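You operate a simulated robot arm through the tools that you are given. There is no shell and no other tool. Be economical: measure what you need, move in short steps, check, and stop when the job is done.

You are at the controls of a simulated two-armed robot. One attempt, no reset.

JOB
Hold the crate lid still, sand its rough patch smooth, and stick both felts on their marks.
Fine: moss felt on the blue mark, slate felt on the black mark; stand the mending block back. What is to be rubbed or washed off counts as gone when no trace of it is left.

The check looks at the end state, three seconds after you hand in, the way a careful person would. Anything else that was tipped, shoved, dropped, spilled or broken makes it a failure. A push-on lid holds only when it is set on centred and level and pressed home; a screw cap is set on level and turned clockwise until tight.

ROBOT AND FRAMES
Two 6-joint arms with two-finger parallel grippers on one trunk, on a base that drives. Base frame: it is fixed to the floor where the robot stands at the start and does not move with it; the origin is under the middle of the robot, x ahead of it, y to its left, z up; the surface under the hand at the start is at about z = 800. Lengths are in mm, angles in degrees, forces in N, time in s.
The left shoulder is at the start at [60, 187, 1122], the right one opposite. With the tool pointing down near the work surface each hand reaches from about 220 to 620 mm from the robot's upright axis, wherever it stands, measured 20 degrees to its own side. Places, roughly: lid black mark [400, 0, 800]; lid blue mark [400, -100, 800]; slate felt (6x3x3 cm) [300, 200, 800]. Payload 1.57 kg a hand.
The tool frame of a hand sits at the grasp point between the pads (the TCP): z along the fingers, y along the line on which they close. The tips reach 30 mm beyond it. The gripper opens to 110 mm. The fingers are 24 mm wide and 12 mm thick; the gripper's body (48 by 112 mm) begins 78 mm behind the TCP.
Orientation is told as [roll, pitch, yaw] about the base's x, y, z axes, in that order, counted from this pose: with the fingers straight down and closing along the base's y, the tool's x points along the base's -x, its y along +y and its z along -z.

CONTROLS
- The arms move only by the tool step_arm. It takes "left_plan", "right_plan" or both (then of equal length, played together; a hand with none holds still); each is a list of rows, each an object of numbers (a shift or turn left out is 0, a gripper value left out holds the last): "tx", "ty", "tz": the shift along the base's x, y, z in mm; "wx", "wy", "wz": the turn, a rotation vector about the base's x, y, z in degrees; "fingers": the opening, from 0 (shut) to 1 (fully open). In form: [{"tx": .., "ty": .., "tz": .., "wx": .., "wy": .., "wz": .., "fingers": ..}, ...]. A call has 1 to 8 rows; each row is the pose to reach, as a shift and turn from the pose commanded when the call began. A row lasts 0.2 s, in which the tool goes at most 50 mm and 8.6 degrees; a call with a longer step from one row to the next is refused whole, and so is a gripper value outside its range. Where a pose cannot be reached the arm comes as near as it can. A force on the tool above 40 N (or 10 N above the force at the start of the call, whichever is more), or a blocked arm, ends the call early, and 0.2 s more pass. The fingers move at their own pace (about 153 mm/s each) and stop on an object; they squeeze with about 29 N. The grip force told is the motor's: it shows also when the fingers shut on nothing. Time passes only in rows, and 0.2 s behind the last, so rows that repeat a pose let the fingers close. It gives the time, the measured TCP pose, the force on the tool (base axes), the opening and the grip force at its end, in the units of the frame above (readings bear some noise), with the torque about the TCP (base axes, N m) and any sound that the robot's microphone picked up, and new pictures: "views" is both (left out), scene, wrist or none (wrist: the cameras of the hands that moved).
- Cameras (640 x 400 px; columns grow to the right, rows downward): "scene" is now at [6.3, 19.1, 1667.1]; the picture's right is [0.32, -0.95, 0.00], its down [-0.78, -0.27, -0.57] and it looks along [0.54, 0.18, -0.82] (base axes); focal length 254 px, centre (320, 200). "left" rides on the left gripper at [70, -16, -141] in its tool frame; the picture's right is [0.23, 0.97, 0.00], its down [-0.86, 0.20, -0.48] and it looks along [-0.47, 0.11, 0.88] (tool axes); focal length 222 px, centre (320, 200). "right" rides on the right gripper at [70, 16, -141] in its tool frame; the picture's right is [-0.23, 0.97, 0.00], its down [-0.86, -0.20, -0.48] and it looks along [-0.47, -0.11, 0.88] (tool axes); focal length 222 px, centre (320, 200). There is no depth. A picture from a camera that has moved, and an enlarged one, comes with that camera's place and axes in the base frame and with its lens. The place of the scene camera against the robot may be out by one fixed shift of up to 18 mm in any direction.
- raise_lower(by): slides the trunk up (or, below 0, down) by that many mm; the arms and the scene camera ride with it, the base frame stays. It gives what a move gives, with no picture.
- drive_base(legs): drives the robot by 1 to 6 legs, each [ahead, left, turn to the left] in mm, mm and degrees, along the robot's own axes; the way and the turn of a leg run together, so that a leg with both is an arc; at most 1500 mm and 180 degrees a leg. The arms and the cameras ride along, it lands a little off, and it stops where it bumps. It gives what a move gives, and a new picture of the scene camera.
- turn_head(pan, tilt): turns the head with the scene camera to pan (to the left, within 86 degrees either way) and tilt (down, from -29 to 69), counted from straight ahead of the robot. It gives what a move gives, and a new picture of the scene camera.
- inspect(camera, box): a new picture of the part [left, top, right, bottom] of that camera's present view, enlarged. The clock stands still meanwhile.
- finish_job(): hands the job in; it is judged then, once.

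Go step by step. Nothing tells you exact positions but the pictures and the camera data: compare them with the known pose of the tool, close in by small moves and look again before you grip or let go. The budget is 120 turns and 260 pictures, counting those below and the enlarged ones. Unless the task says otherwise, let go and move clear before handing in, and close with one line.

The tools are called as name(argument=value, ...) on one line, values as JSON. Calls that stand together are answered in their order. step_arm: Moves the arms, as the interface text tells. Its arguments: {"type":"object","properties":{"left_plan":{"type":"array","items":{"type":"object","properties":{"tx":{"type":"number"},"ty":{"type":"number"},"tz":{"type":"number"},"wx":{"type":"number"},"wy":{"type":"number"},"wz":{"type":"number"},"fingers":{"type":"number"}}}},"right_plan":{"type":"array","items":{"type":"object","properties":{"tx":{"type":"number"},"ty":{"type":"number"},"tz":{"type":"number"},"wx":{"type":"number"},"wy":{"type":"number"},"wz":{"type":"number"},"fingers":{"type":"number"}}}},"views":{"type":"string","enum":["both","scene","wrist","none"]}},"required":[]} The other tools are called the same way: raise_lower (by) slides the trunk up or down; drive_base (legs) drives the base; turn_head (pan, tilt) turns the head that bears the scene camera; inspect (camera, box) takes an enlarged picture of a part of a camera's view; finish_job () hands the job in.

At the start:

```text
clock: 0.0
left_eef_pos: [460.9, 312.6, 1201.9]
left_orientation: [0.0, 0.0, 0.0]
left_contact_force: [0.4, 0.0, -0.8]
left_torque: [0.02, -0.03, 0.0]
left_opening: 109.8
left_finger_force: 0.1
right_eef_pos: [443.7, -144.3, 1173.4]
right_orientation: [0.0, 0.0, 0.0]
right_contact_force: [0.2, 0.4, 0.4]
right_torque: [0.01, 0.0, 0.02]
right_opening: 110.0
right_finger_force: 0.1
trunk travel left (down, up): [-750.0, 240.0]
robot x, y, heading: [0.1, 2.2, -0.1]
head pan, tilt: [18.9, 55.2]
```

scene: 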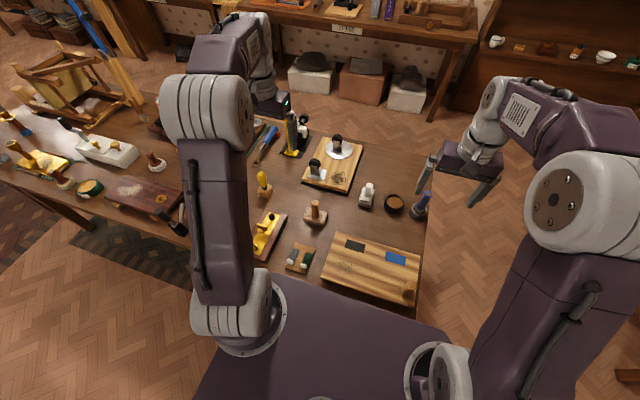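
right: 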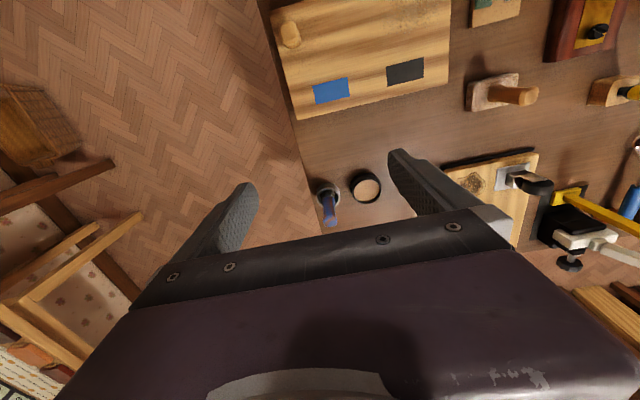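
left: 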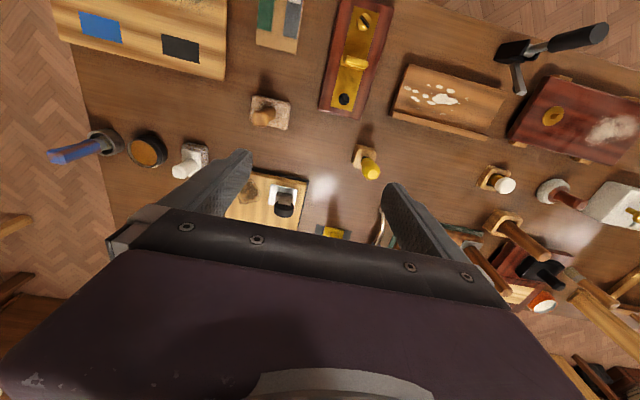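

I see a bench with the crate lid (blue and black marks) close to the robot, a small board holding the felts beside it, and several blocks. I'll enlarge the views to identify things.

inspect(camera="scene", box=[240, 120, 440, 310])

inspect(camera="left", box=[40, 0, 400, 225])

inspect(camera="right", box=[260, 0, 640, 240])

inspect(camera="left", box=[320, 80, 640, 320])

```text
2.11 times, centred on (340, 215) of scene
camera zoom: at [6.3, 19.1, 1667.1], right [0.32, -0.95, 0.0], down [-0.78, -0.27, -0.57], along [0.54, 0.18, -0.82], focal length 536 px, centre (278, 168)
```

zoom: 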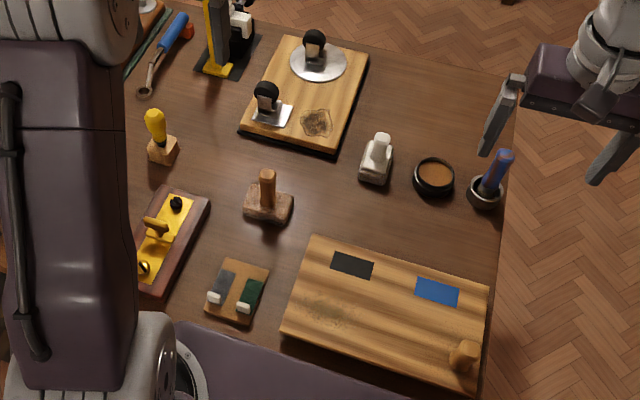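

```text
1.78 times, centred on (220, 112) of left
camera zoom: at [390.9, 296.2, 1343.3], right [-0.23, 0.97, 0.0], down [0.86, 0.2, 0.48], along [0.47, 0.11, -0.88], focal length 395 px, centre (498, 356)
```

zoom: 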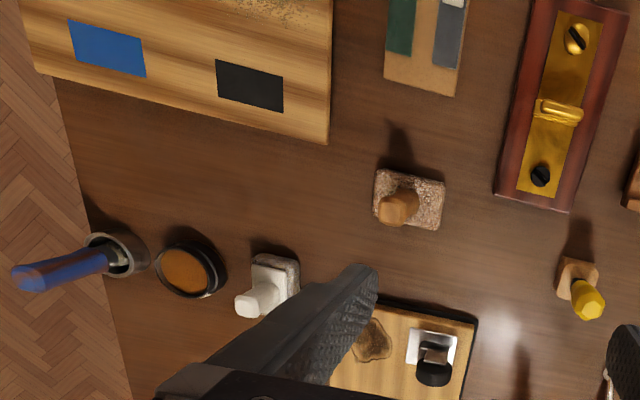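

```text
1.67 times, centred on (450, 120) of right
camera zoom: at [376.3, -127.5, 1315.0], right [0.23, 0.97, 0.0], down [0.86, -0.2, 0.48], along [0.47, -0.11, -0.88], focal length 370 px, centre (103, 333)
```

zoom: 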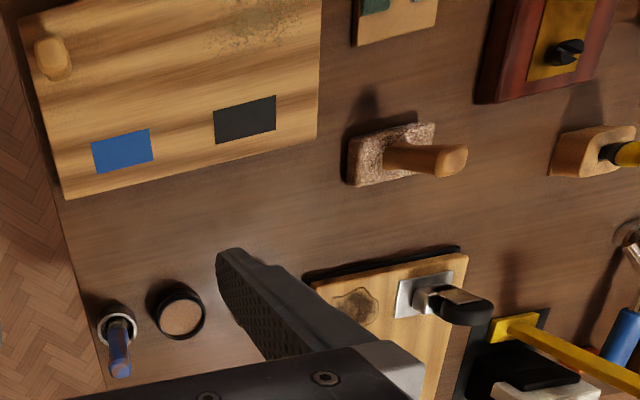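

```text
1.67 times, centred on (480, 200) of left
camera zoom: at [390.9, 296.2, 1343.3], right [-0.23, 0.97, 0.0], down [0.86, 0.2, 0.48], along [0.47, 0.11, -0.88], focal length 370 px, centre (53, 200)
```

zoom: 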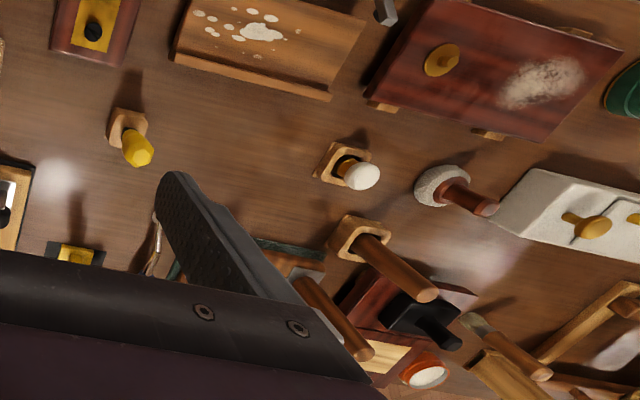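

The lid's knob is at its right near corner and the rough patch is on its left near side, below the black mark. The sandy block with the wooden handle, near (470,180), looks like the sanding block. I'll bring both hands lower and look closer.

step_arm(left_plan=[{"tx": -8, "ty": -27, "tz": -30}, {"tx": -16, "ty": -54, "tz": -60}, {"tx": -25, "ty": -80, "tz": -90}, {"tx": -33, "ty": -107, "tz": -120}, {"tx": -41, "ty": -133, "tz": -152}], right_plan=[{"tx": -23, "ty": -9, "tz": -35}, {"tx": -46, "ty": -18, "tz": -70}, {"tx": -69, "ty": -27, "tz": -105}, {"tx": -92, "ty": -36, "tz": -140}, {"tx": -114, "ty": -46, "tz": -173}], views="both")

```text
clock: 1.2
left_eef_pos: [419.5, 178.0, 1050.1]
left_orientation: [0.0, 0.1, 0.1]
left_contact_force: [0.4, -0.1, -0.5]
left_torque: [-0.02, 0.0, 0.01]
left_opening: 109.9
left_finger_force: 0.0
right_eef_pos: [331.7, -191.8, 1000.4]
right_orientation: [0.1, 0.1, 0.0]
right_contact_force: [0.7, -1.2, 0.2]
right_torque: [0.01, 0.02, -0.01]
right_opening: 109.8
right_finger_force: 0.1
trunk travel left (down, up): [-750.0, 240.0]
robot x, y, heading: [-2.2, 1.9, -0.1]
head pan, tilt: [18.9, 55.2]
camera scene: at [7.7, 17.7, 1667.2], right [0.32, -0.95, 0.0], down [-0.78, -0.27, -0.57], along [0.54, 0.19, -0.82], focal length 254 px, centre (320, 200)
camera right: at [262.7, -174.9, 1141.9], right [0.23, 0.97, 0.0], down [0.86, -0.2, 0.48], along [0.47, -0.11, -0.88], focal length 222 px, centre (320, 200)
camera left: at [351.0, 160.8, 1191.8], right [-0.23, 0.97, 0.0], down [0.86, 0.2, 0.48], along [0.47, 0.11, -0.88], focal length 222 px, centre (320, 200)
```

scene: 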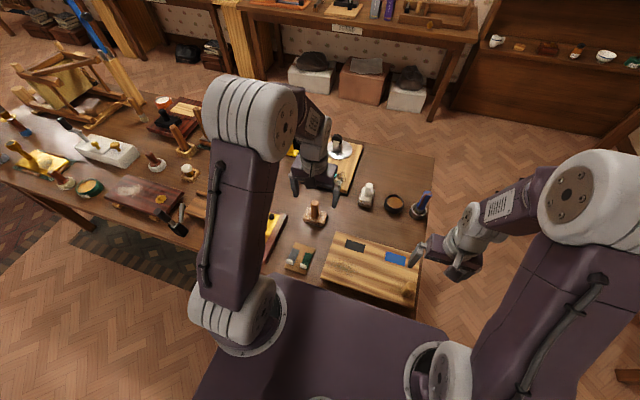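
right: 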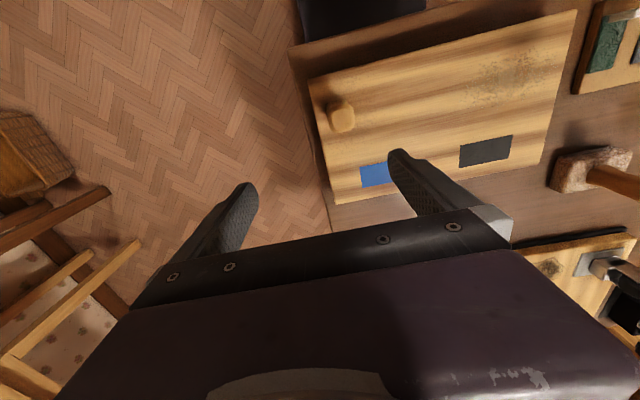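
left: 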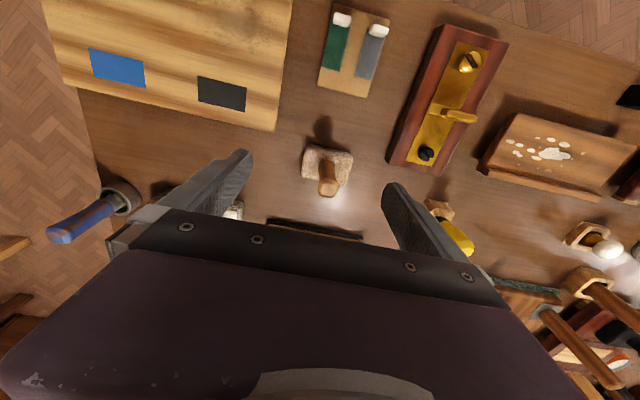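

inspect(camera="left", box=[280, 0, 400, 210])

inspect(camera="right", box=[290, 0, 610, 220])

inspect(camera="scene", box=[270, 170, 440, 310])

```text
1.90 times, centred on (340, 105) of left
camera zoom: at [351.0, 160.8, 1191.8], right [-0.23, 0.97, 0.0], down [0.86, 0.2, 0.48], along [0.47, 0.11, -0.88], focal length 423 px, centre (282, 381)
```

zoom: 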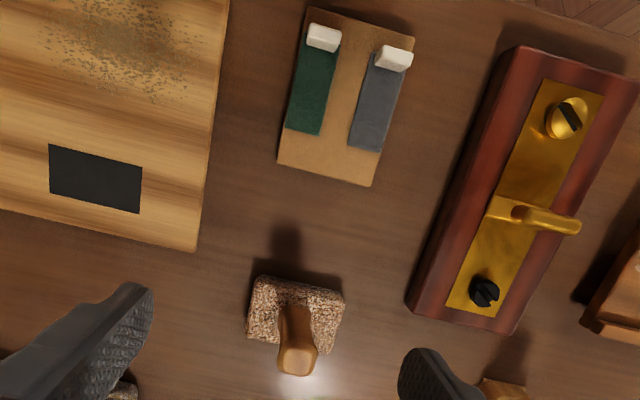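

```text
1.82 times, centred on (450, 110) of right
camera zoom: at [262.7, -174.9, 1141.9], right [0.23, 0.97, 0.0], down [0.86, -0.2, 0.48], along [0.47, -0.11, -0.88], focal length 404 px, centre (84, 364)
```

zoom: 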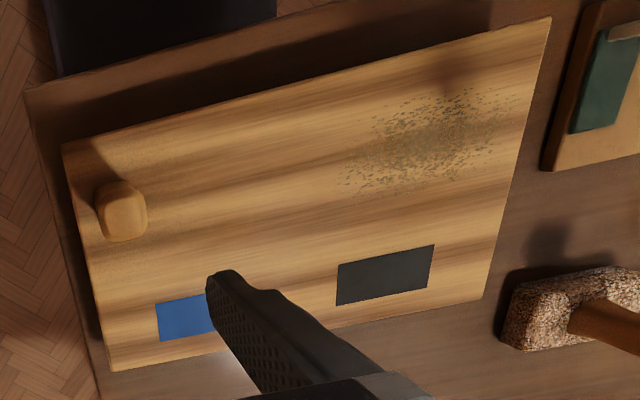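

```text
2.86 times, centred on (355, 240) of scene
camera zoom: at [7.7, 17.7, 1667.2], right [0.32, -0.95, 0.0], down [-0.78, -0.27, -0.57], along [0.54, 0.19, -0.82], focal length 727 px, centre (220, 86)
```

zoom: 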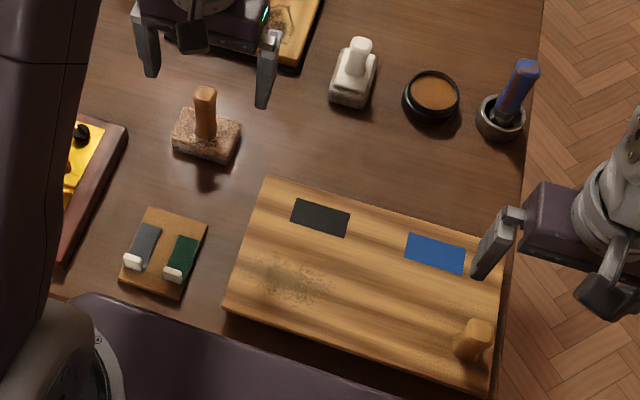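

The lid top comes out at about z=837, with the black mark near (402,28), the blue mark near (402,-114) and the knob near (310,-164). The sanding block is near (476,202), with its handle top around z=925. I'll bring each hand above its target.

step_arm(left_plan=[{"tx": 28, "ty": 12, "tz": -20}, {"tx": 56, "ty": 24, "tz": -40}, {"tx": 56, "ty": 24, "tz": -50}], right_plan=[{"tx": -11, "ty": 14, "tz": -20}, {"tx": -22, "ty": 28, "tz": -40}, {"tx": -22, "ty": 28, "tz": -50}], views="both")

```text
clock: 2.0
left_eef_pos: [474.7, 201.6, 1001.4]
left_orientation: [0.0, 0.0, 0.0]
left_contact_force: [-0.2, 0.5, -0.1]
left_torque: [-0.02, -0.03, 0.02]
left_opening: 110.0
left_finger_force: 0.1
right_eef_pos: [309.3, -160.4, 949.4]
right_orientation: [0.0, 0.0, 0.0]
right_contact_force: [0.1, -0.5, -0.3]
right_torque: [0.01, -0.04, 0.02]
right_opening: 110.1
right_finger_force: 0.0
trunk travel left (down, up): [-750.0, 240.0]
robot x, y, heading: [-1.4, 3.0, -0.1]
head pan, tilt: [18.9, 55.2]
camera scene: at [5.1, 18.5, 1667.1], right [0.32, -0.95, 0.0], down [-0.78, -0.27, -0.57], along [0.54, 0.19, -0.82], focal length 254 px, centre (320, 200)
camera right: at [239.2, -143.8, 1091.8], right [0.23, 0.97, 0.0], down [0.85, -0.2, 0.48], along [0.47, -0.11, -0.88], focal length 222 px, centre (320, 200)
camera left: at [405.4, 185.0, 1142.8], right [-0.23, 0.97, 0.0], down [0.85, 0.2, 0.48], along [0.47, 0.11, -0.88], focal length 222 px, centre (320, 200)
```

scene: 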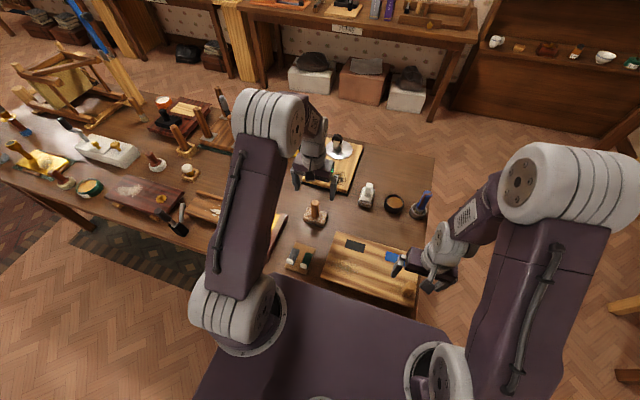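
right: 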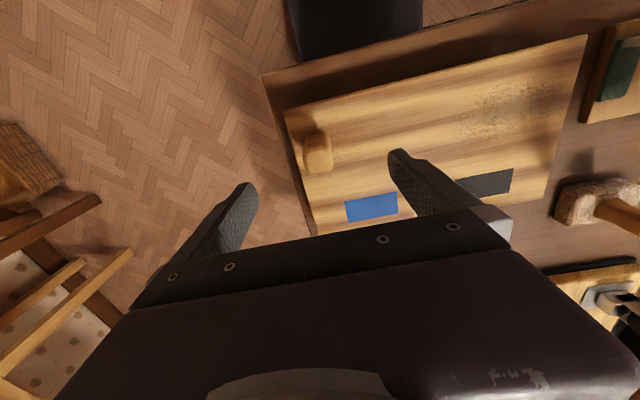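
left: 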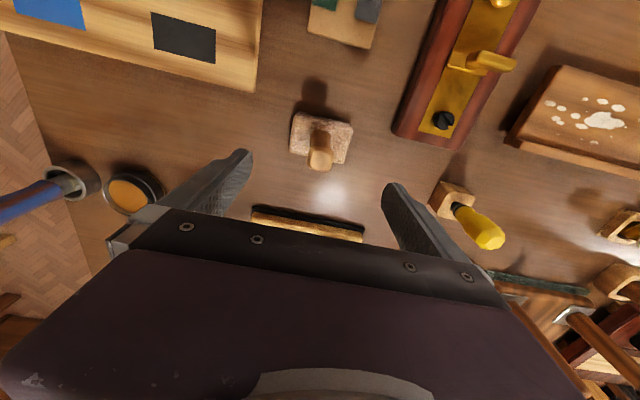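

inspect(camera="right", box=[260, 70, 460, 230])

inspect(camera="scene", box=[370, 240, 450, 310])

```text
2.50 times, centred on (360, 150) of right
camera zoom: at [239.2, -143.8, 1091.8], right [0.23, 0.97, 0.0], down [0.85, -0.2, 0.48], along [0.47, -0.11, -0.88], focal length 555 px, centre (220, 325)
```

zoom: 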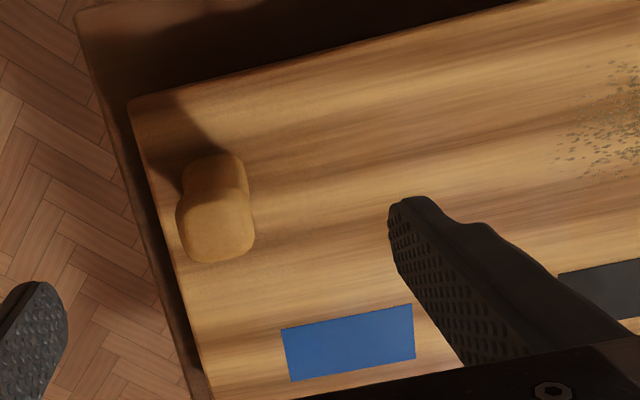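

```text
5.71 times, centred on (410, 275) of scene
camera zoom: at [5.1, 18.5, 1667.1], right [0.32, -0.95, 0.0], down [-0.78, -0.27, -0.57], along [0.54, 0.19, -0.82], focal length 1454 px, centre (-194, -229)
```

zoom: 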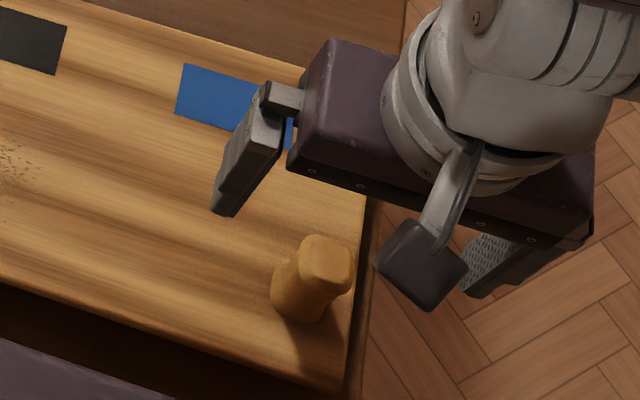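

The knob is at about (302,-161), with its top near z=900. I'll lower both hands over the knob and the block handle without closing yet.

step_arm(left_plan=[{"tx": 2, "tz": -40}, {"tx": 2, "tz": -80}, {"tx": 2, "tz": -111}], right_plan=[{"tx": -7, "ty": -1, "tz": -25}, {"tx": -7, "ty": -1, "tz": -50}, {"tx": -7, "ty": -1, "tz": -70}], views="wrist")

```text
clock: 2.8
left_eef_pos: [479.6, 203.3, 890.0]
left_orientation: [0.0, -0.1, 0.0]
left_contact_force: [1.7, -0.6, 0.5]
left_torque: [0.0, -0.02, -0.01]
left_opening: 109.7
left_finger_force: 0.0
right_eef_pos: [303.1, -162.3, 881.4]
right_orientation: [-0.1, 0.0, 0.1]
right_contact_force: [0.0, 0.4, -0.5]
right_torque: [-0.01, -0.04, -0.03]
right_opening: 110.0
right_finger_force: 0.0
trunk travel left (down, up): [-750.0, 240.0]
robot x, y, heading: [-2.6, 1.3, -0.1]
head pan, tilt: [18.9, 55.2]
camera right: at [234.6, -144.9, 1022.6], right [0.23, 0.97, 0.0], down [0.86, -0.2, 0.48], along [0.47, -0.11, -0.88], focal length 222 px, centre (320, 200)
camera left: at [410.2, 187.0, 1032.0], right [-0.23, 0.97, 0.0], down [0.86, 0.2, 0.48], along [0.47, 0.11, -0.88], focal length 222 px, centre (320, 200)
```

right: 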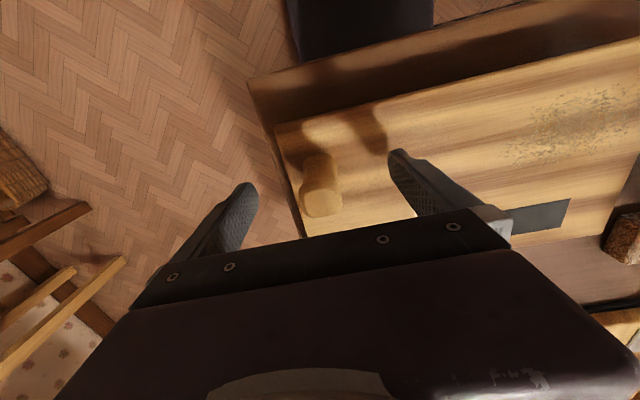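
left: 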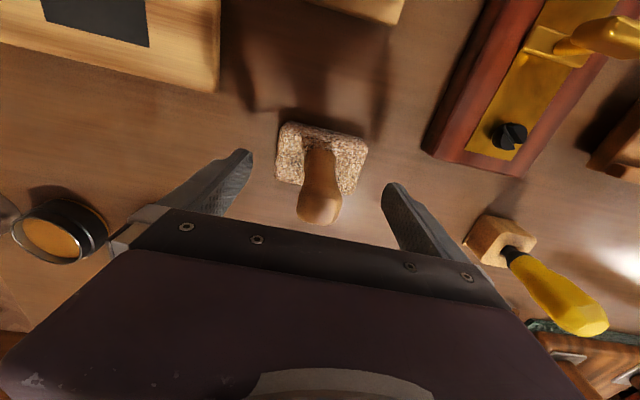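

Both handles sit between the fingers, so I'll close both grippers.

step_arm(left_plan=[{"fingers": 0}, {"fingers": 0}, {"fingers": 0}], right_plan=[{"fingers": 0}, {"fingers": 0}, {"fingers": 0}], views="wrist")

```text
clock: 3.6
left_eef_pos: [478.7, 203.2, 890.1]
left_orientation: [0.1, 0.1, 0.0]
left_contact_force: [0.4, 0.7, 0.3]
left_torque: [-0.01, -0.07, -0.01]
left_opening: 25.5
left_finger_force: 28.5
right_eef_pos: [303.6, -161.8, 881.1]
right_orientation: [0.0, -0.1, -0.1]
right_contact_force: [-1.3, -0.4, -0.3]
right_torque: [-0.04, -0.08, 0.02]
right_opening: 25.6
right_finger_force: 28.8
trunk travel left (down, up): [-750.0, 240.0]
robot x, y, heading: [-1.6, 0.1, 0.1]
head pan, tilt: [18.9, 55.2]
camera right: at [234.1, -144.9, 1023.0], right [0.23, 0.97, 0.0], down [0.86, -0.2, 0.48], along [0.47, -0.11, -0.88], focal length 222 px, centre (320, 200)
camera left: at [409.6, 187.1, 1032.4], right [-0.23, 0.97, 0.0], down [0.86, 0.2, 0.48], along [0.47, 0.11, -0.88], focal length 222 px, centre (320, 200)
```

right: 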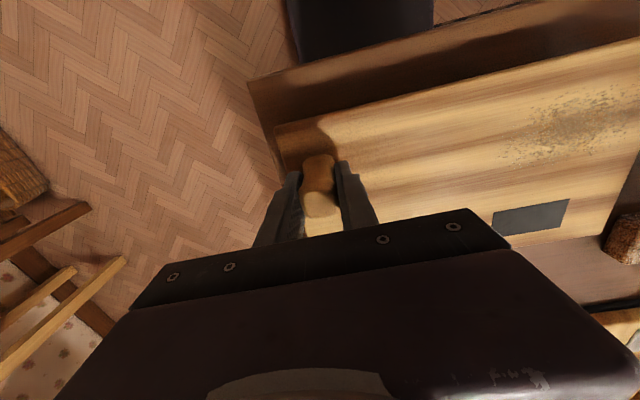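
left: 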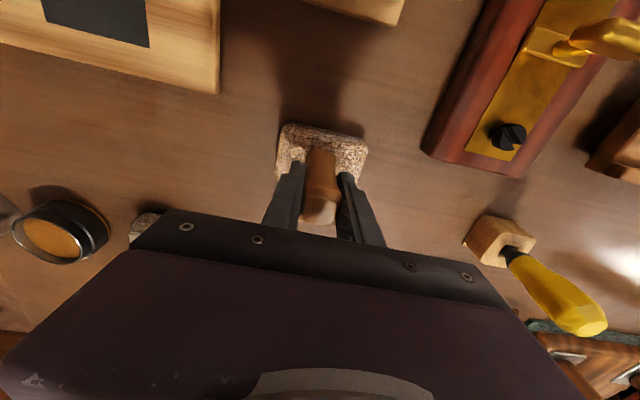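

Both grips are firm. I'll lift the block and carry it over the rough patch, which spans about x 287–347, y −6–91.

step_arm(left_plan=[{"tz": 40}, {"tz": 75}, {"tx": -32, "ty": -32, "tz": 75}, {"tx": -64, "ty": -64, "tz": 75}, {"tx": -96, "ty": -96, "tz": 75}, {"tx": -128, "ty": -128, "tz": 75}, {"tx": -161, "ty": -158, "tz": 75}], views="both")

```text
clock: 5.2
left_eef_pos: [311.9, 44.8, 966.3]
left_orientation: [0.0, -0.1, 0.1]
left_contact_force: [-0.1, 0.2, -0.9]
left_torque: [0.03, -0.02, 0.02]
left_opening: 25.3
left_finger_force: 28.5
right_eef_pos: [302.8, -163.2, 881.6]
right_orientation: [0.1, 0.1, -0.1]
right_contact_force: [-0.1, -0.7, 0.7]
right_torque: [-0.24, 0.07, -0.01]
right_opening: 26.0
right_finger_force: 29.4
trunk travel left (down, up): [-750.0, 240.0]
robot x, y, heading: [0.2, -0.3, 0.2]
head pan, tilt: [18.9, 55.2]
camera scene: at [4.9, 17.4, 1667.1], right [0.32, -0.95, 0.0], down [-0.78, -0.27, -0.57], along [0.54, 0.19, -0.82], focal length 254 px, centre (320, 200)
camera left: at [243.4, 27.2, 1108.3], right [-0.23, 0.97, 0.0], down [0.85, 0.2, 0.48], along [0.47, 0.11, -0.88], focal length 222 px, centre (320, 200)
```

scene: 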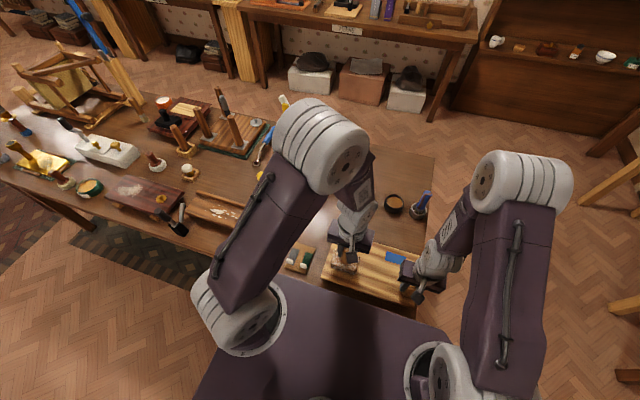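
left: 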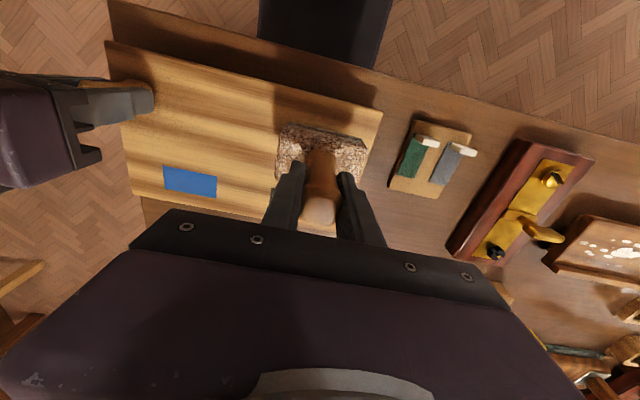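

The block is over the patch. Now I'll lower it gently to contact.

step_arm(left_plan=[{"tz": -20}, {"tz": -32}, {"tz": -36}, {"tz": -39}, {"tz": -41}], views="none")

```text
clock: 6.2
left_eef_pos: [314.5, 46.0, 928.1]
left_orientation: [0.0, -0.1, 0.0]
left_contact_force: [-2.6, 3.4, 21.9]
left_torque: [0.09, 0.27, -0.03]
left_opening: 25.6
left_finger_force: 28.6
right_eef_pos: [302.1, -161.9, 881.2]
right_orientation: [0.0, 0.0, -0.1]
right_contact_force: [0.3, -0.5, -2.4]
right_torque: [-0.03, -0.11, -0.28]
right_opening: 25.8
right_finger_force: 28.5
trunk travel left (down, up): [-750.0, 240.0]
robot x, y, heading: [-1.1, 1.3, 0.1]
head pan, tilt: [18.9, 55.2]
stopped in row 4 (left hand): the force on the tool passed its limit at 43 N (the readings are from after the stop); the commanded pose is now the measured one
```

Contact is at about z=928 with 22 N. I'll ease off slightly and start stroking.

step_arm(left_plan=[{"ty": 14, "tz": 0.7}, {"ty": 28, "tz": 0.7}, {"ty": 8, "tz": 0.7}, {"ty": -12, "tz": 0.7}, {"ty": -32, "tz": 0.7}, {"ty": -48, "tz": 0.7}, {"ty": -24, "tz": 0.7}, {"tz": 0.7}], views="wrist")

```text
clock: 6.9
left_eef_pos: [315.8, 67.4, 926.8]
left_orientation: [0.1, 0.0, 0.0]
left_contact_force: [-2.4, 0.3, 22.8]
left_torque: [-0.05, 0.35, -0.14]
left_opening: 25.5
left_finger_force: 29.0
right_eef_pos: [301.9, -161.8, 880.3]
right_orientation: [0.0, -0.1, -0.2]
right_contact_force: [2.6, 4.3, 1.0]
right_torque: [-0.11, 0.51, -0.32]
right_opening: 25.8
right_finger_force: 29.0
trunk travel left (down, up): [-750.0, 240.0]
robot x, y, heading: [0.2, -0.6, -0.3]
head pan, tilt: [18.9, 55.2]
stopped in row 3 (left hand): the force on the tool passed its limit at 43 N (the readings are from after the stop); the commanded pose is now the measured one
camera left: at [246.0, 50.7, 1068.6], right [-0.23, 0.97, 0.0], down [0.85, 0.2, 0.48], along [0.47, 0.11, -0.88], focal length 222 px, centre (320, 200)
```

left: 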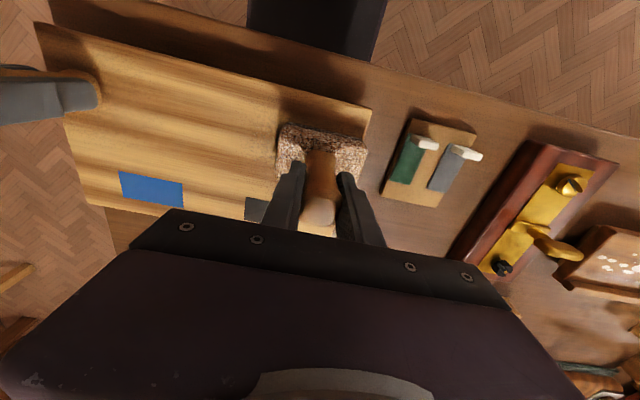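

The block works: the swept area already looks clean. I'll continue with less pressure.

step_arm(left_plan=[{"tz": 1.5}, {"ty": 5, "tx": -8, "tz": 1.5}, {"ty": -15, "tx": -16, "tz": 1.5}, {"ty": -35, "tx": -16, "tz": 1.5}, {"ty": -55, "tx": -16, "tz": 1.5}, {"ty": -70, "tx": -10, "tz": 1.5}, {"ty": -70, "tx": 5, "tz": 1.5}, {"ty": -55, "tx": 12, "tz": 1.5}], views="wrist")

```text
clock: 8.7
left_eef_pos: [328.0, 11.4, 927.8]
left_orientation: [-0.1, -0.2, 0.2]
left_contact_force: [-3.3, -8.4, 19.0]
left_torque: [-0.33, 0.57, 0.23]
left_opening: 25.6
left_finger_force: 28.2
right_eef_pos: [302.5, -162.2, 881.4]
right_orientation: [-0.1, 0.1, -0.3]
right_contact_force: [1.9, 10.8, -4.1]
right_torque: [-0.38, 0.65, -0.29]
right_opening: 25.8
right_finger_force: 29.2
trunk travel left (down, up): [-750.0, 240.0]
robot x, y, heading: [-2.0, 0.7, 0.2]
head pan, tilt: [18.9, 55.2]
camera left: at [258.6, -5.5, 1068.6], right [-0.23, 0.97, 0.0], down [0.85, 0.2, 0.48], along [0.47, 0.11, -0.88], focal length 222 px, centre (320, 200)
```

left: 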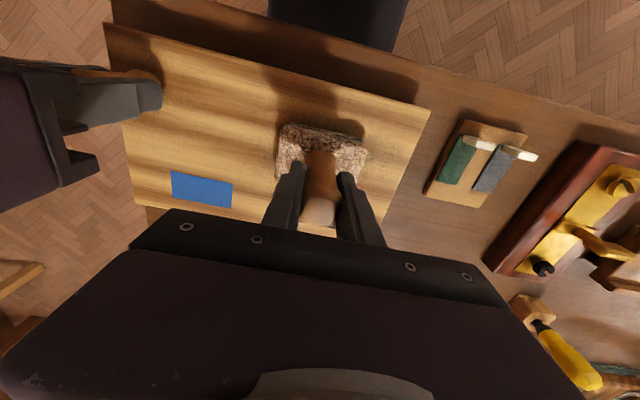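

step_arm(left_plan=[{"ty": 20, "tx": 4, "tz": 0.3}, {"ty": 42, "tx": 4, "tz": 0.3}, {"ty": 62, "tx": 2, "tz": 0.3}, {"ty": 64, "tx": -16, "tz": 0.3}, {"ty": 62, "tx": -34, "tz": 0.3}, {"ty": 40, "tx": -34, "tz": 0.3}, {"ty": 18, "tx": -34, "tz": 0.3}, {"ty": -4, "tx": -30, "tz": 0.3}], views="none")

step_arm(left_plan=[{"tx": 5, "ty": -8, "tz": 5}, {"tx": 20, "ty": 0, "tz": 40}, {"tx": 65, "ty": 5, "tz": 60}, {"tx": 110, "ty": 30, "tz": 60}, {"tx": 150, "ty": 55, "tz": 60}], views="both")

```text
clock: 10.5
left_eef_pos: [293.6, 8.1, 930.0]
left_orientation: [-0.1, 0.0, 0.0]
left_contact_force: [-0.5, 0.3, -1.1]
left_torque: [0.01, -0.02, 0.04]
left_opening: 25.4
left_finger_force: 29.1
right_eef_pos: [302.8, -162.1, 880.8]
right_orientation: [-0.1, 0.1, -0.2]
right_contact_force: [-1.2, -1.8, 5.4]
right_torque: [-0.15, -0.08, 0.15]
right_opening: 25.8
right_finger_force: 29.2
trunk travel left (down, up): [-750.0, 240.0]
robot x, y, heading: [5.7, 2.0, 0.1]
head pan, tilt: [18.9, 55.2]
```

```text
refused: row 4 steps farther than a row can; nothing moved
```

step_arm(left_plan=[{"tx": 5, "ty": -4, "tz": 10}, {"tx": 20, "ty": 0, "tz": 40}, {"tx": 60, "ty": 5, "tz": 60}, {"tx": 100, "ty": 25, "tz": 60}, {"tx": 135, "ty": 50, "tz": 60}, {"tx": 160, "ty": 85, "tz": 60}], views="both")

```text
clock: 11.9
left_eef_pos: [459.7, 93.9, 988.5]
left_orientation: [-0.1, 0.1, 0.1]
left_contact_force: [0.9, -0.4, -0.5]
left_torque: [0.0, 0.02, 0.01]
left_opening: 25.3
left_finger_force: 28.9
right_eef_pos: [303.7, -160.7, 881.0]
right_orientation: [-0.1, -0.1, -0.2]
right_contact_force: [-0.3, 2.5, 3.5]
right_torque: [0.11, 0.1, -0.11]
right_opening: 25.7
right_finger_force: 28.9
trunk travel left (down, up): [-750.0, 240.0]
robot x, y, heading: [-1.9, -0.3, 0.1]
head pan, tilt: [18.9, 55.2]
camera scene: at [6.3, 20.3, 1667.1], right [0.32, -0.95, 0.0], down [-0.78, -0.27, -0.57], along [0.54, 0.18, -0.82], focal length 254 px, centre (320, 200)
camera left: at [391.6, 77.7, 1130.0], right [-0.23, 0.97, 0.0], down [0.86, 0.2, 0.48], along [0.47, 0.11, -0.88], focal length 222 px, centre (320, 200)
```

scene: 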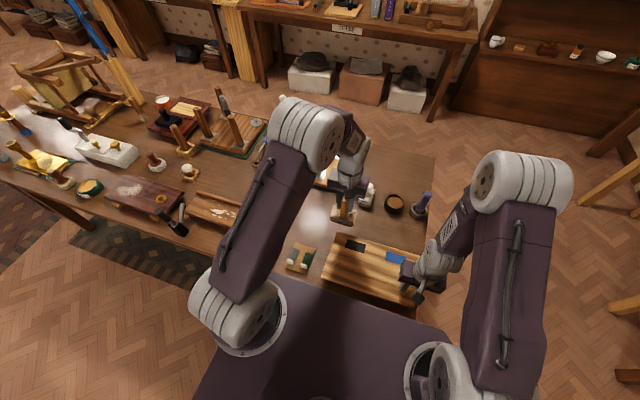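
left: 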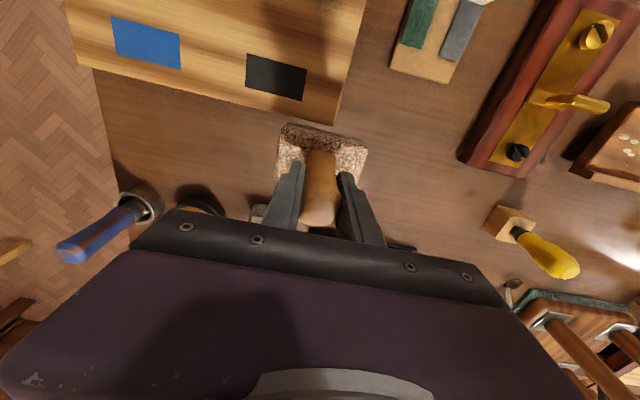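

inspect(camera="scene", box=[315, 230, 425, 305])

inspect(camera="left", box=[200, 0, 380, 125])

inspect(camera="right", box=[350, 20, 640, 240])

```text
5.33 times, centred on (370, 268) of scene
camera zoom: at [6.3, 20.3, 1667.1], right [0.32, -0.95, 0.0], down [-0.78, -0.27, -0.57], along [0.54, 0.18, -0.82], focal length 1358 px, centre (53, -160)
```

zoom: 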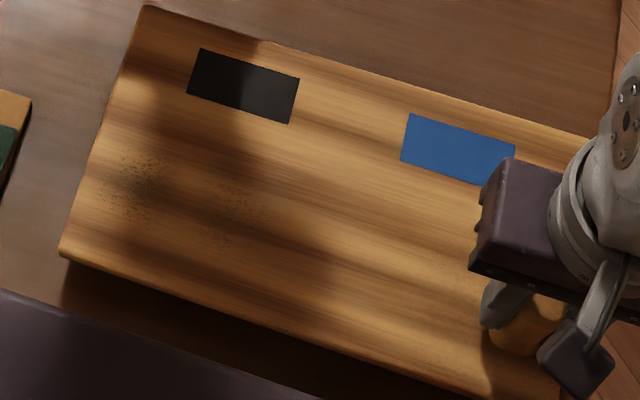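

```text
3.20 times, centred on (290, 62) of left
camera zoom: at [391.6, 77.7, 1130.0], right [-0.23, 0.97, 0.0], down [0.86, 0.2, 0.48], along [0.47, 0.11, -0.88], focal length 711 px, centre (416, 640)
```

zoom: 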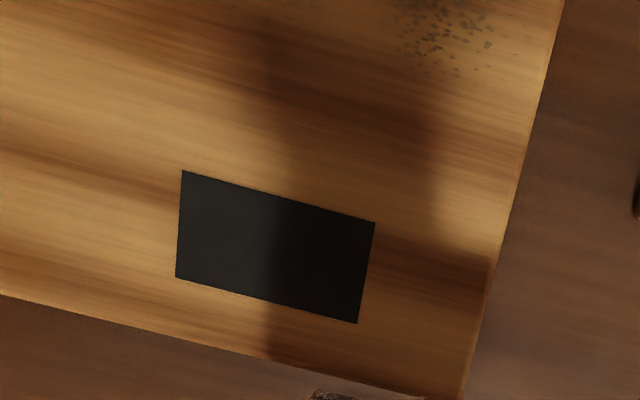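

```text
1.82 times, centred on (495, 130) of right
camera zoom: at [234.3, -144.7, 1022.9], right [0.23, 0.97, 0.0], down [0.85, -0.2, 0.48], along [0.47, -0.11, -0.88], focal length 404 px, centre (2, 327)
```

zoom: 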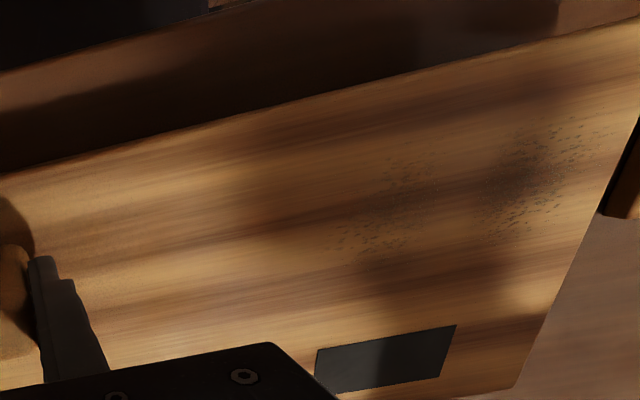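

Two faint clusters remain, around (315,70) and (312,13), where the pressure was light. I'll go back and rub those more.

step_arm(left_plan=[{"tx": -45, "ty": -8}, {"tx": -90, "ty": -16}, {"tx": -135, "ty": -24}, {"tx": -145, "ty": -25, "tz": -30}, {"tx": -145, "ty": -25, "tz": -55}, {"tx": -145, "ty": -25, "tz": -59}, {"tx": -145, "ty": -25, "tz": -60.5}], views="none")

```text
clock: 13.5
left_eef_pos: [311.5, 67.3, 929.0]
left_orientation: [0.0, 0.0, 0.1]
left_contact_force: [0.0, 0.2, -1.2]
left_torque: [-0.02, 0.03, 0.01]
left_opening: 25.4
left_finger_force: 29.0
right_eef_pos: [303.5, -163.1, 880.5]
right_orientation: [0.0, 0.1, -0.1]
right_contact_force: [0.1, -1.9, 4.1]
right_torque: [0.04, 0.3, 0.03]
right_opening: 25.6
right_finger_force: 28.9
trunk travel left (down, up): [-750.0, 240.0]
robot x, y, heading: [-1.2, 1.4, -0.0]
head pan, tilt: [18.9, 55.2]
```

step_arm(left_plan=[{"tz": -1.2}, {"tx": 8, "ty": 8, "tz": -1.8}, {"tx": 14, "ty": -5, "tz": -1.8}, {"tx": 0, "ty": -10, "tz": -1.8}, {"tx": -12, "ty": 0, "tz": -1.8}, {"tx": -12, "ty": 9, "tz": -1.8}, {"tx": 5, "ty": 9, "tz": -1.8}, {"tx": 14, "ty": -4, "tz": -1.8}], views="none")

```text
clock: 14.2
left_eef_pos: [320.8, 71.1, 928.1]
left_orientation: [0.1, 0.2, 0.2]
left_contact_force: [-4.4, 3.5, 26.8]
left_torque: [-0.32, -0.17, 0.03]
left_opening: 25.5
left_finger_force: 29.3
right_eef_pos: [302.2, -162.8, 880.0]
right_orientation: [0.0, -0.2, -0.3]
right_contact_force: [0.8, 1.4, -1.7]
right_torque: [-0.23, -0.14, -0.21]
right_opening: 26.0
right_finger_force: 28.6
trunk travel left (down, up): [-750.0, 240.0]
robot x, y, heading: [1.4, -0.9, -0.0]
head pan, tilt: [18.9, 55.2]
stopped in row 3 (left hand): the force on the tool passed its limit at 44 N (the readings are from after the stop); the commanded pose is now the measured one
```

step_arm(left_plan=[{"tz": 0.6}, {"tx": -10, "ty": -8, "tz": 0.6}, {"tx": -20, "ty": 0, "tz": 0.6}, {"tx": -20, "ty": 8, "tz": 0.6}, {"tx": -8, "ty": 8, "tz": 0.6}, {"tx": 6, "ty": 4, "tz": 0.6}, {"tx": 2, "ty": -8, "tz": 0.6}, {"tx": -10, "ty": 0, "tz": 0.6}], views="none")

```text
clock: 16.0
left_eef_pos: [311.9, 74.2, 927.3]
left_orientation: [0.1, 0.2, 0.2]
left_contact_force: [0.1, -0.5, -1.5]
left_torque: [-0.06, 0.02, 0.0]
left_opening: 25.4
left_finger_force: 29.3
right_eef_pos: [303.0, -162.4, 880.9]
right_orientation: [0.0, 0.0, -0.3]
right_contact_force: [-1.2, -4.9, 11.9]
right_torque: [0.08, 0.47, 0.11]
right_opening: 26.1
right_finger_force: 29.2
trunk travel left (down, up): [-750.0, 240.0]
robot x, y, heading: [0.6, -4.5, -0.1]
head pan, tilt: [18.9, 55.2]
```

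step_arm(left_plan=[{"tz": -0.8}, {"tx": 8, "ty": 6, "tz": -1.2}, {"tx": 10, "ty": -5, "tz": -1.5}, {"tx": -4, "ty": -8, "tz": -1.5}, {"tx": -12, "ty": -2, "tz": -1.5}, {"tx": -12, "ty": 6, "tz": -1.5}], views="scene")

inspect(camera="right", box=[350, 20, 640, 240])

```text
clock: 16.9
left_eef_pos: [318.7, 69.6, 926.6]
left_orientation: [0.2, 0.1, 0.2]
left_contact_force: [-5.8, 1.0, 28.9]
left_torque: [-0.39, 0.02, -0.08]
left_opening: 25.6
left_finger_force: 28.6
right_eef_pos: [302.4, -162.8, 882.0]
right_orientation: [0.1, -0.2, -0.4]
right_contact_force: [2.8, -1.2, -1.5]
right_torque: [-0.5, 0.15, 0.09]
right_opening: 25.6
right_finger_force: 29.2
trunk travel left (down, up): [-750.0, 240.0]
robot x, y, heading: [-1.8, -0.9, 0.3]
head pan, tilt: [18.9, 55.2]
stopped in row 4 (left hand): the force on the tool passed its limit at 42 N (the readings are from after the stop); the commanded pose is now the measured one
camera scene: at [2.5, 18.9, 1667.2], right [0.32, -0.95, 0.0], down [-0.78, -0.27, -0.57], along [0.54, 0.19, -0.82], focal length 254 px, centre (320, 200)
```

scene: 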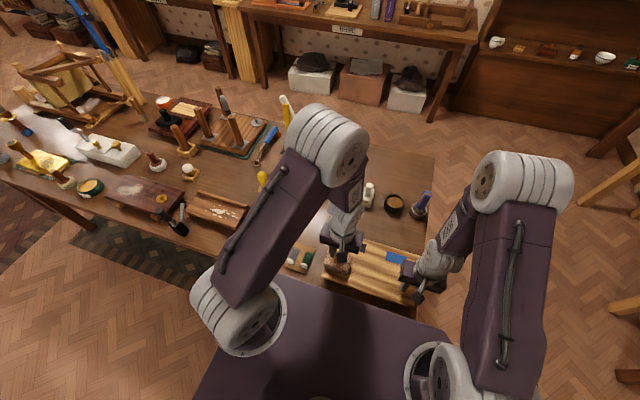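

```text
1.82 times, centred on (495, 130) of right
camera zoom: at [232.6, -145.4, 1023.0], right [0.24, 0.97, 0.0], down [0.85, -0.21, 0.48], along [0.47, -0.11, -0.88], focal length 404 px, centre (2, 327)
```

zoom: 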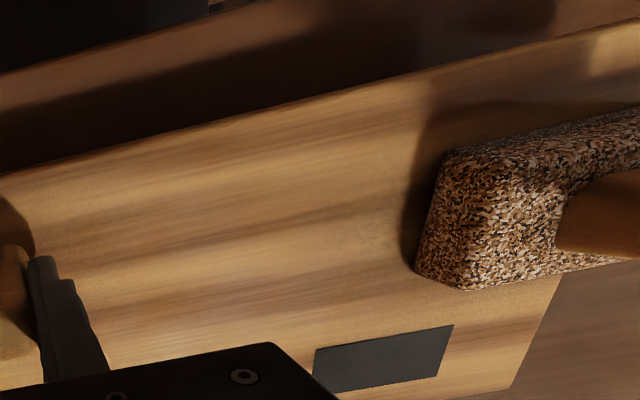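

The second cluster has faded too. I'll rub a bit more over both zones and then look.

step_arm(left_plan=[{"tz": 0.8}, {"tx": -8, "ty": -8, "tz": 0.6}, {"tx": -14, "ty": -25, "tz": 0.4}, {"tx": -8, "ty": -42, "tz": 0.4}, {"tx": 4, "ty": -58, "tz": 0.4}, {"tx": 6, "ty": -44, "tz": 0.4}, {"tx": -4, "ty": -50, "tz": 0.4}, {"tx": -14, "ty": -60, "tz": 0.4}], views="none")

step_arm(left_plan=[{"tx": 0, "ty": 0, "tz": -0.8}, {"tx": 8, "ty": 8, "tz": -1}, {"tx": 15, "ty": 14, "tz": -1}, {"tx": 15, "ty": 0, "tz": -1}, {"tx": 3, "ty": -6, "tz": -1}], views="none")

step_arm(left_plan=[{"tz": 10}, {"tx": 20, "ty": 0, "tz": 40}, {"tx": 60, "ty": 5, "tz": 60}, {"tx": 100, "ty": 25, "tz": 60}, {"tx": 135, "ty": 50, "tz": 60}, {"tx": 155, "ty": 90, "tz": 60}, {"tx": 165, "ty": 135, "tz": 60}, {"tx": 165, "ty": 180, "tz": 60}], views="none")

inspect(camera="right", box=[350, 20, 640, 240])

inspect(camera="scene", box=[315, 230, 425, 305])

```text
clock: 18.7
left_eef_pos: [308.0, 9.8, 926.7]
left_orientation: [0.0, 0.2, 0.3]
left_contact_force: [2.9, 4.1, 10.0]
left_torque: [0.0, -0.41, 0.16]
left_opening: 25.6
left_finger_force: 29.2
right_eef_pos: [302.9, -163.4, 880.5]
right_orientation: [0.0, -0.1, -0.6]
right_contact_force: [-4.9, -6.3, 3.8]
right_torque: [0.08, -0.42, 0.24]
right_opening: 25.7
right_finger_force: 29.1
trunk travel left (down, up): [-750.0, 240.0]
robot x, y, heading: [-2.7, 1.4, 0.1]
head pan, tilt: [18.9, 55.2]
```

```text
clock: 19.3
left_eef_pos: [314.2, 16.2, 925.8]
left_orientation: [-0.1, 0.1, 0.2]
left_contact_force: [-4.9, 0.7, 22.3]
left_torque: [0.15, 0.01, 0.09]
left_opening: 25.5
left_finger_force: 29.8
right_eef_pos: [302.5, -162.1, 881.2]
right_orientation: [0.0, -0.4, -0.4]
right_contact_force: [-0.2, -1.2, -0.5]
right_torque: [-0.12, -0.37, 0.03]
right_opening: 25.7
right_finger_force: 28.6
trunk travel left (down, up): [-750.0, 240.0]
robot x, y, heading: [1.3, 2.6, -0.1]
head pan, tilt: [18.9, 55.2]
stopped in row 3 (left hand): the force on the tool passed its limit at 41 N (the readings are from after the stop); the commanded pose is now the measured one
```

```text
clock: 21.1
left_eef_pos: [481.6, 198.3, 988.1]
left_orientation: [0.0, 0.1, 0.2]
left_contact_force: [-0.3, 0.0, -1.0]
left_torque: [-0.01, -0.01, -0.03]
left_opening: 25.3
left_finger_force: 29.9
right_eef_pos: [304.8, -161.5, 881.5]
right_orientation: [0.0, -0.4, -0.4]
right_contact_force: [-4.0, 1.7, 12.6]
right_torque: [0.35, 0.63, 0.05]
right_opening: 25.7
right_finger_force: 29.0
trunk travel left (down, up): [-750.0, 240.0]
robot x, y, heading: [-0.7, 0.9, 0.1]
head pan, tilt: [18.9, 55.2]
```

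```text
1.82 times, centred on (495, 130) of right
camera zoom: at [234.9, -143.8, 1022.4], right [0.23, 0.97, 0.0], down [0.85, -0.21, 0.48], along [0.47, -0.11, -0.88], focal length 404 px, centre (2, 327)
```

zoom: 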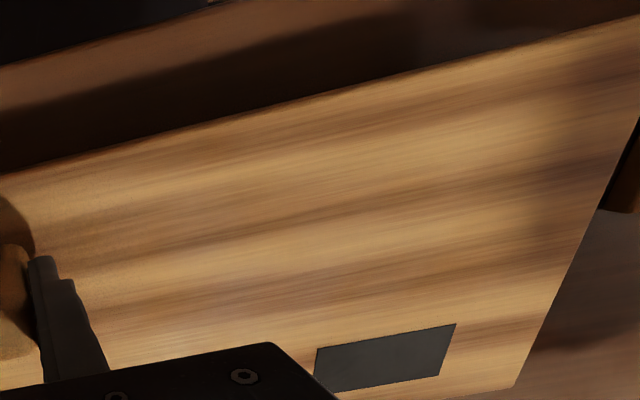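

```text
5.33 times, centred on (370, 268) of scene
camera zoom: at [4.9, 20.9, 1667.0], right [0.33, -0.95, 0.0], down [-0.78, -0.27, -0.57], along [0.54, 0.18, -0.82], focal length 1358 px, centre (53, -160)
```

zoom: 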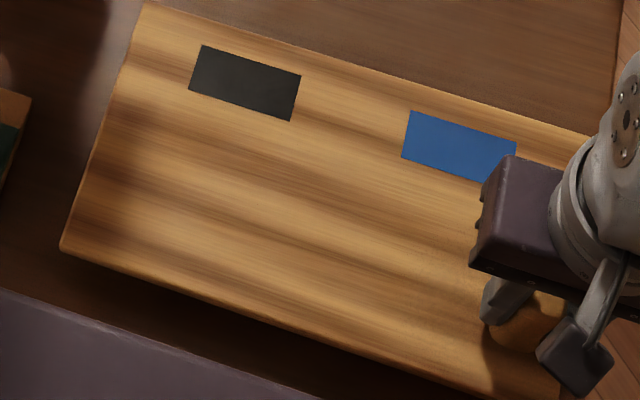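

The patch is clean. Next I'll stand the block back on its old spot.

step_arm(left_plan=[{"tx": -3, "ty": 5, "tz": -45}, {"tx": -3, "ty": 5, "tz": -85}, {"tx": -3, "ty": 5, "tz": -96}, {"tx": -3, "ty": 5, "tz": -97.5}, {"tx": -3, "ty": 5, "tz": -98.5}], views="none")

```text
clock: 22.3
left_eef_pos: [480.0, 202.7, 890.1]
left_orientation: [0.0, -0.4, 0.1]
left_contact_force: [6.1, 9.9, 31.8]
left_torque: [0.27, 0.19, -0.09]
left_opening: 25.5
left_finger_force: 29.2
right_eef_pos: [304.3, -161.3, 881.0]
right_orientation: [0.0, -0.4, -0.4]
right_contact_force: [-0.2, 0.7, -0.6]
right_torque: [-0.24, 0.1, -0.01]
right_opening: 25.8
right_finger_force: 29.3
trunk travel left (down, up): [-750.0, 240.0]
robot x, y, heading: [-2.9, 3.6, 0.1]
head pan, tilt: [18.9, 55.2]
```

The block is touching down. I'll ease off, release both grippers and rise.

step_arm(left_plan=[{"tz": 1.5}, {"tz": 1.5, "fingers": 0.45}, {"tz": 1.5, "fingers": 0.45}, {"tz": 1.5, "fingers": 0.45}], right_plan=[{"tz": 0}, {"fingers": 0.6}, {"fingers": 0.6}, {"fingers": 0.6}], views="none")

step_arm(left_plan=[{"tz": 45}, {"tz": 90}, {"tz": 130}, {"tx": -50, "tz": 130}, {"tx": -100, "tz": 130}, {"tx": -140, "tz": 130}, {"tx": -180, "tz": 130}, {"tx": -210, "tz": 130}], right_plan=[{"tz": 30}, {"tz": 60}, {"tz": 90}, {"tz": 120}, {"ty": -20, "tz": 140}, {"ty": -50, "tz": 160}, {"ty": -50, "tz": 160}, {"ty": -50, "tz": 160}], views="both")

```text
clock: 23.3
left_eef_pos: [478.3, 201.0, 888.2]
left_orientation: [-0.1, 0.2, 0.2]
left_contact_force: [0.7, -0.3, -0.6]
left_torque: [-0.01, 0.01, 0.02]
left_opening: 49.7
left_finger_force: 0.1
right_eef_pos: [304.3, -162.2, 880.1]
right_orientation: [0.1, -0.3, -0.4]
right_contact_force: [-0.5, -0.8, 0.1]
right_torque: [0.01, 0.0, -0.01]
right_opening: 65.8
right_finger_force: 0.0
trunk travel left (down, up): [-750.0, 240.0]
robot x, y, heading: [-0.1, 0.7, 0.0]
head pan, tilt: [18.9, 55.2]
```

```text
clock: 25.1
left_eef_pos: [273.4, 206.6, 1020.5]
left_orientation: [0.1, 0.1, 0.2]
left_contact_force: [0.1, -0.9, -1.0]
left_torque: [0.0, -0.07, -0.02]
left_opening: 49.6
left_finger_force: 0.0
left hand out of reach, approached as far as the arm can: row 8
right_eef_pos: [304.2, -214.8, 1038.3]
right_orientation: [0.0, -0.2, -0.4]
right_contact_force: [-1.2, 0.2, -0.1]
right_torque: [0.01, 0.01, 0.0]
right_opening: 66.1
right_finger_force: 0.0
trunk travel left (down, up): [-750.0, 240.0]
robot x, y, heading: [-3.0, -1.3, -0.2]
head pan, tilt: [18.9, 55.2]
camera scene: at [5.3, 19.2, 1667.1], right [0.32, -0.95, 0.0], down [-0.78, -0.27, -0.57], along [0.54, 0.19, -0.82], focal length 254 px, centre (320, 200)
camera right: at [234.7, -196.7, 1181.2], right [0.23, 0.97, 0.0], down [0.85, -0.21, 0.48], along [0.47, -0.11, -0.88], focal length 222 px, centre (320, 200)
camera left: at [205.2, 189.0, 1162.5], right [-0.23, 0.97, 0.0], down [0.86, 0.2, 0.48], along [0.46, 0.11, -0.88], focal length 222 px, centre (320, 200)
```

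scene: 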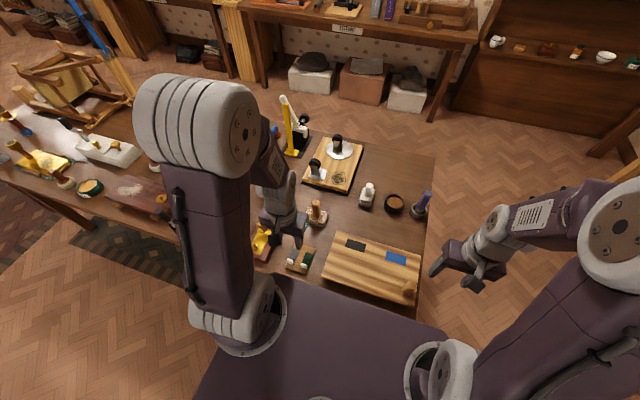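
right: 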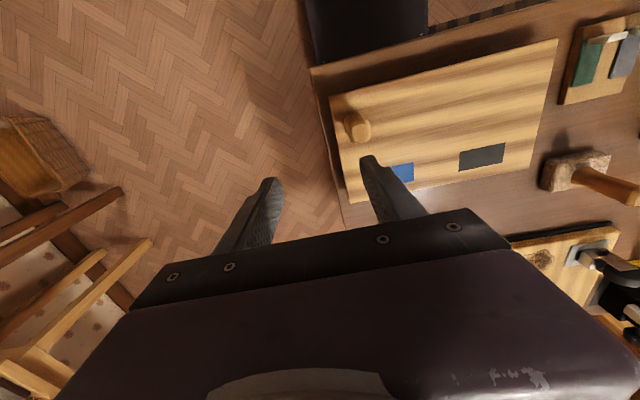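
left: 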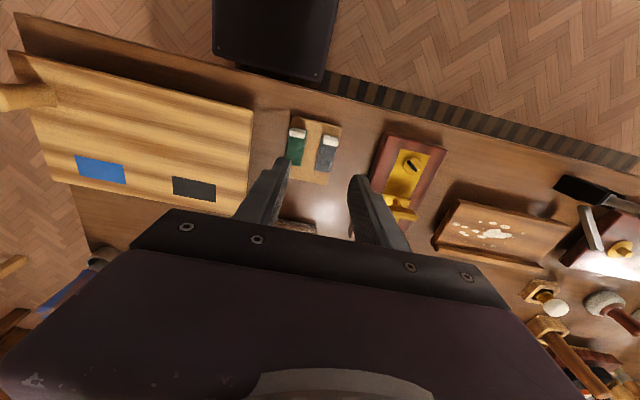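

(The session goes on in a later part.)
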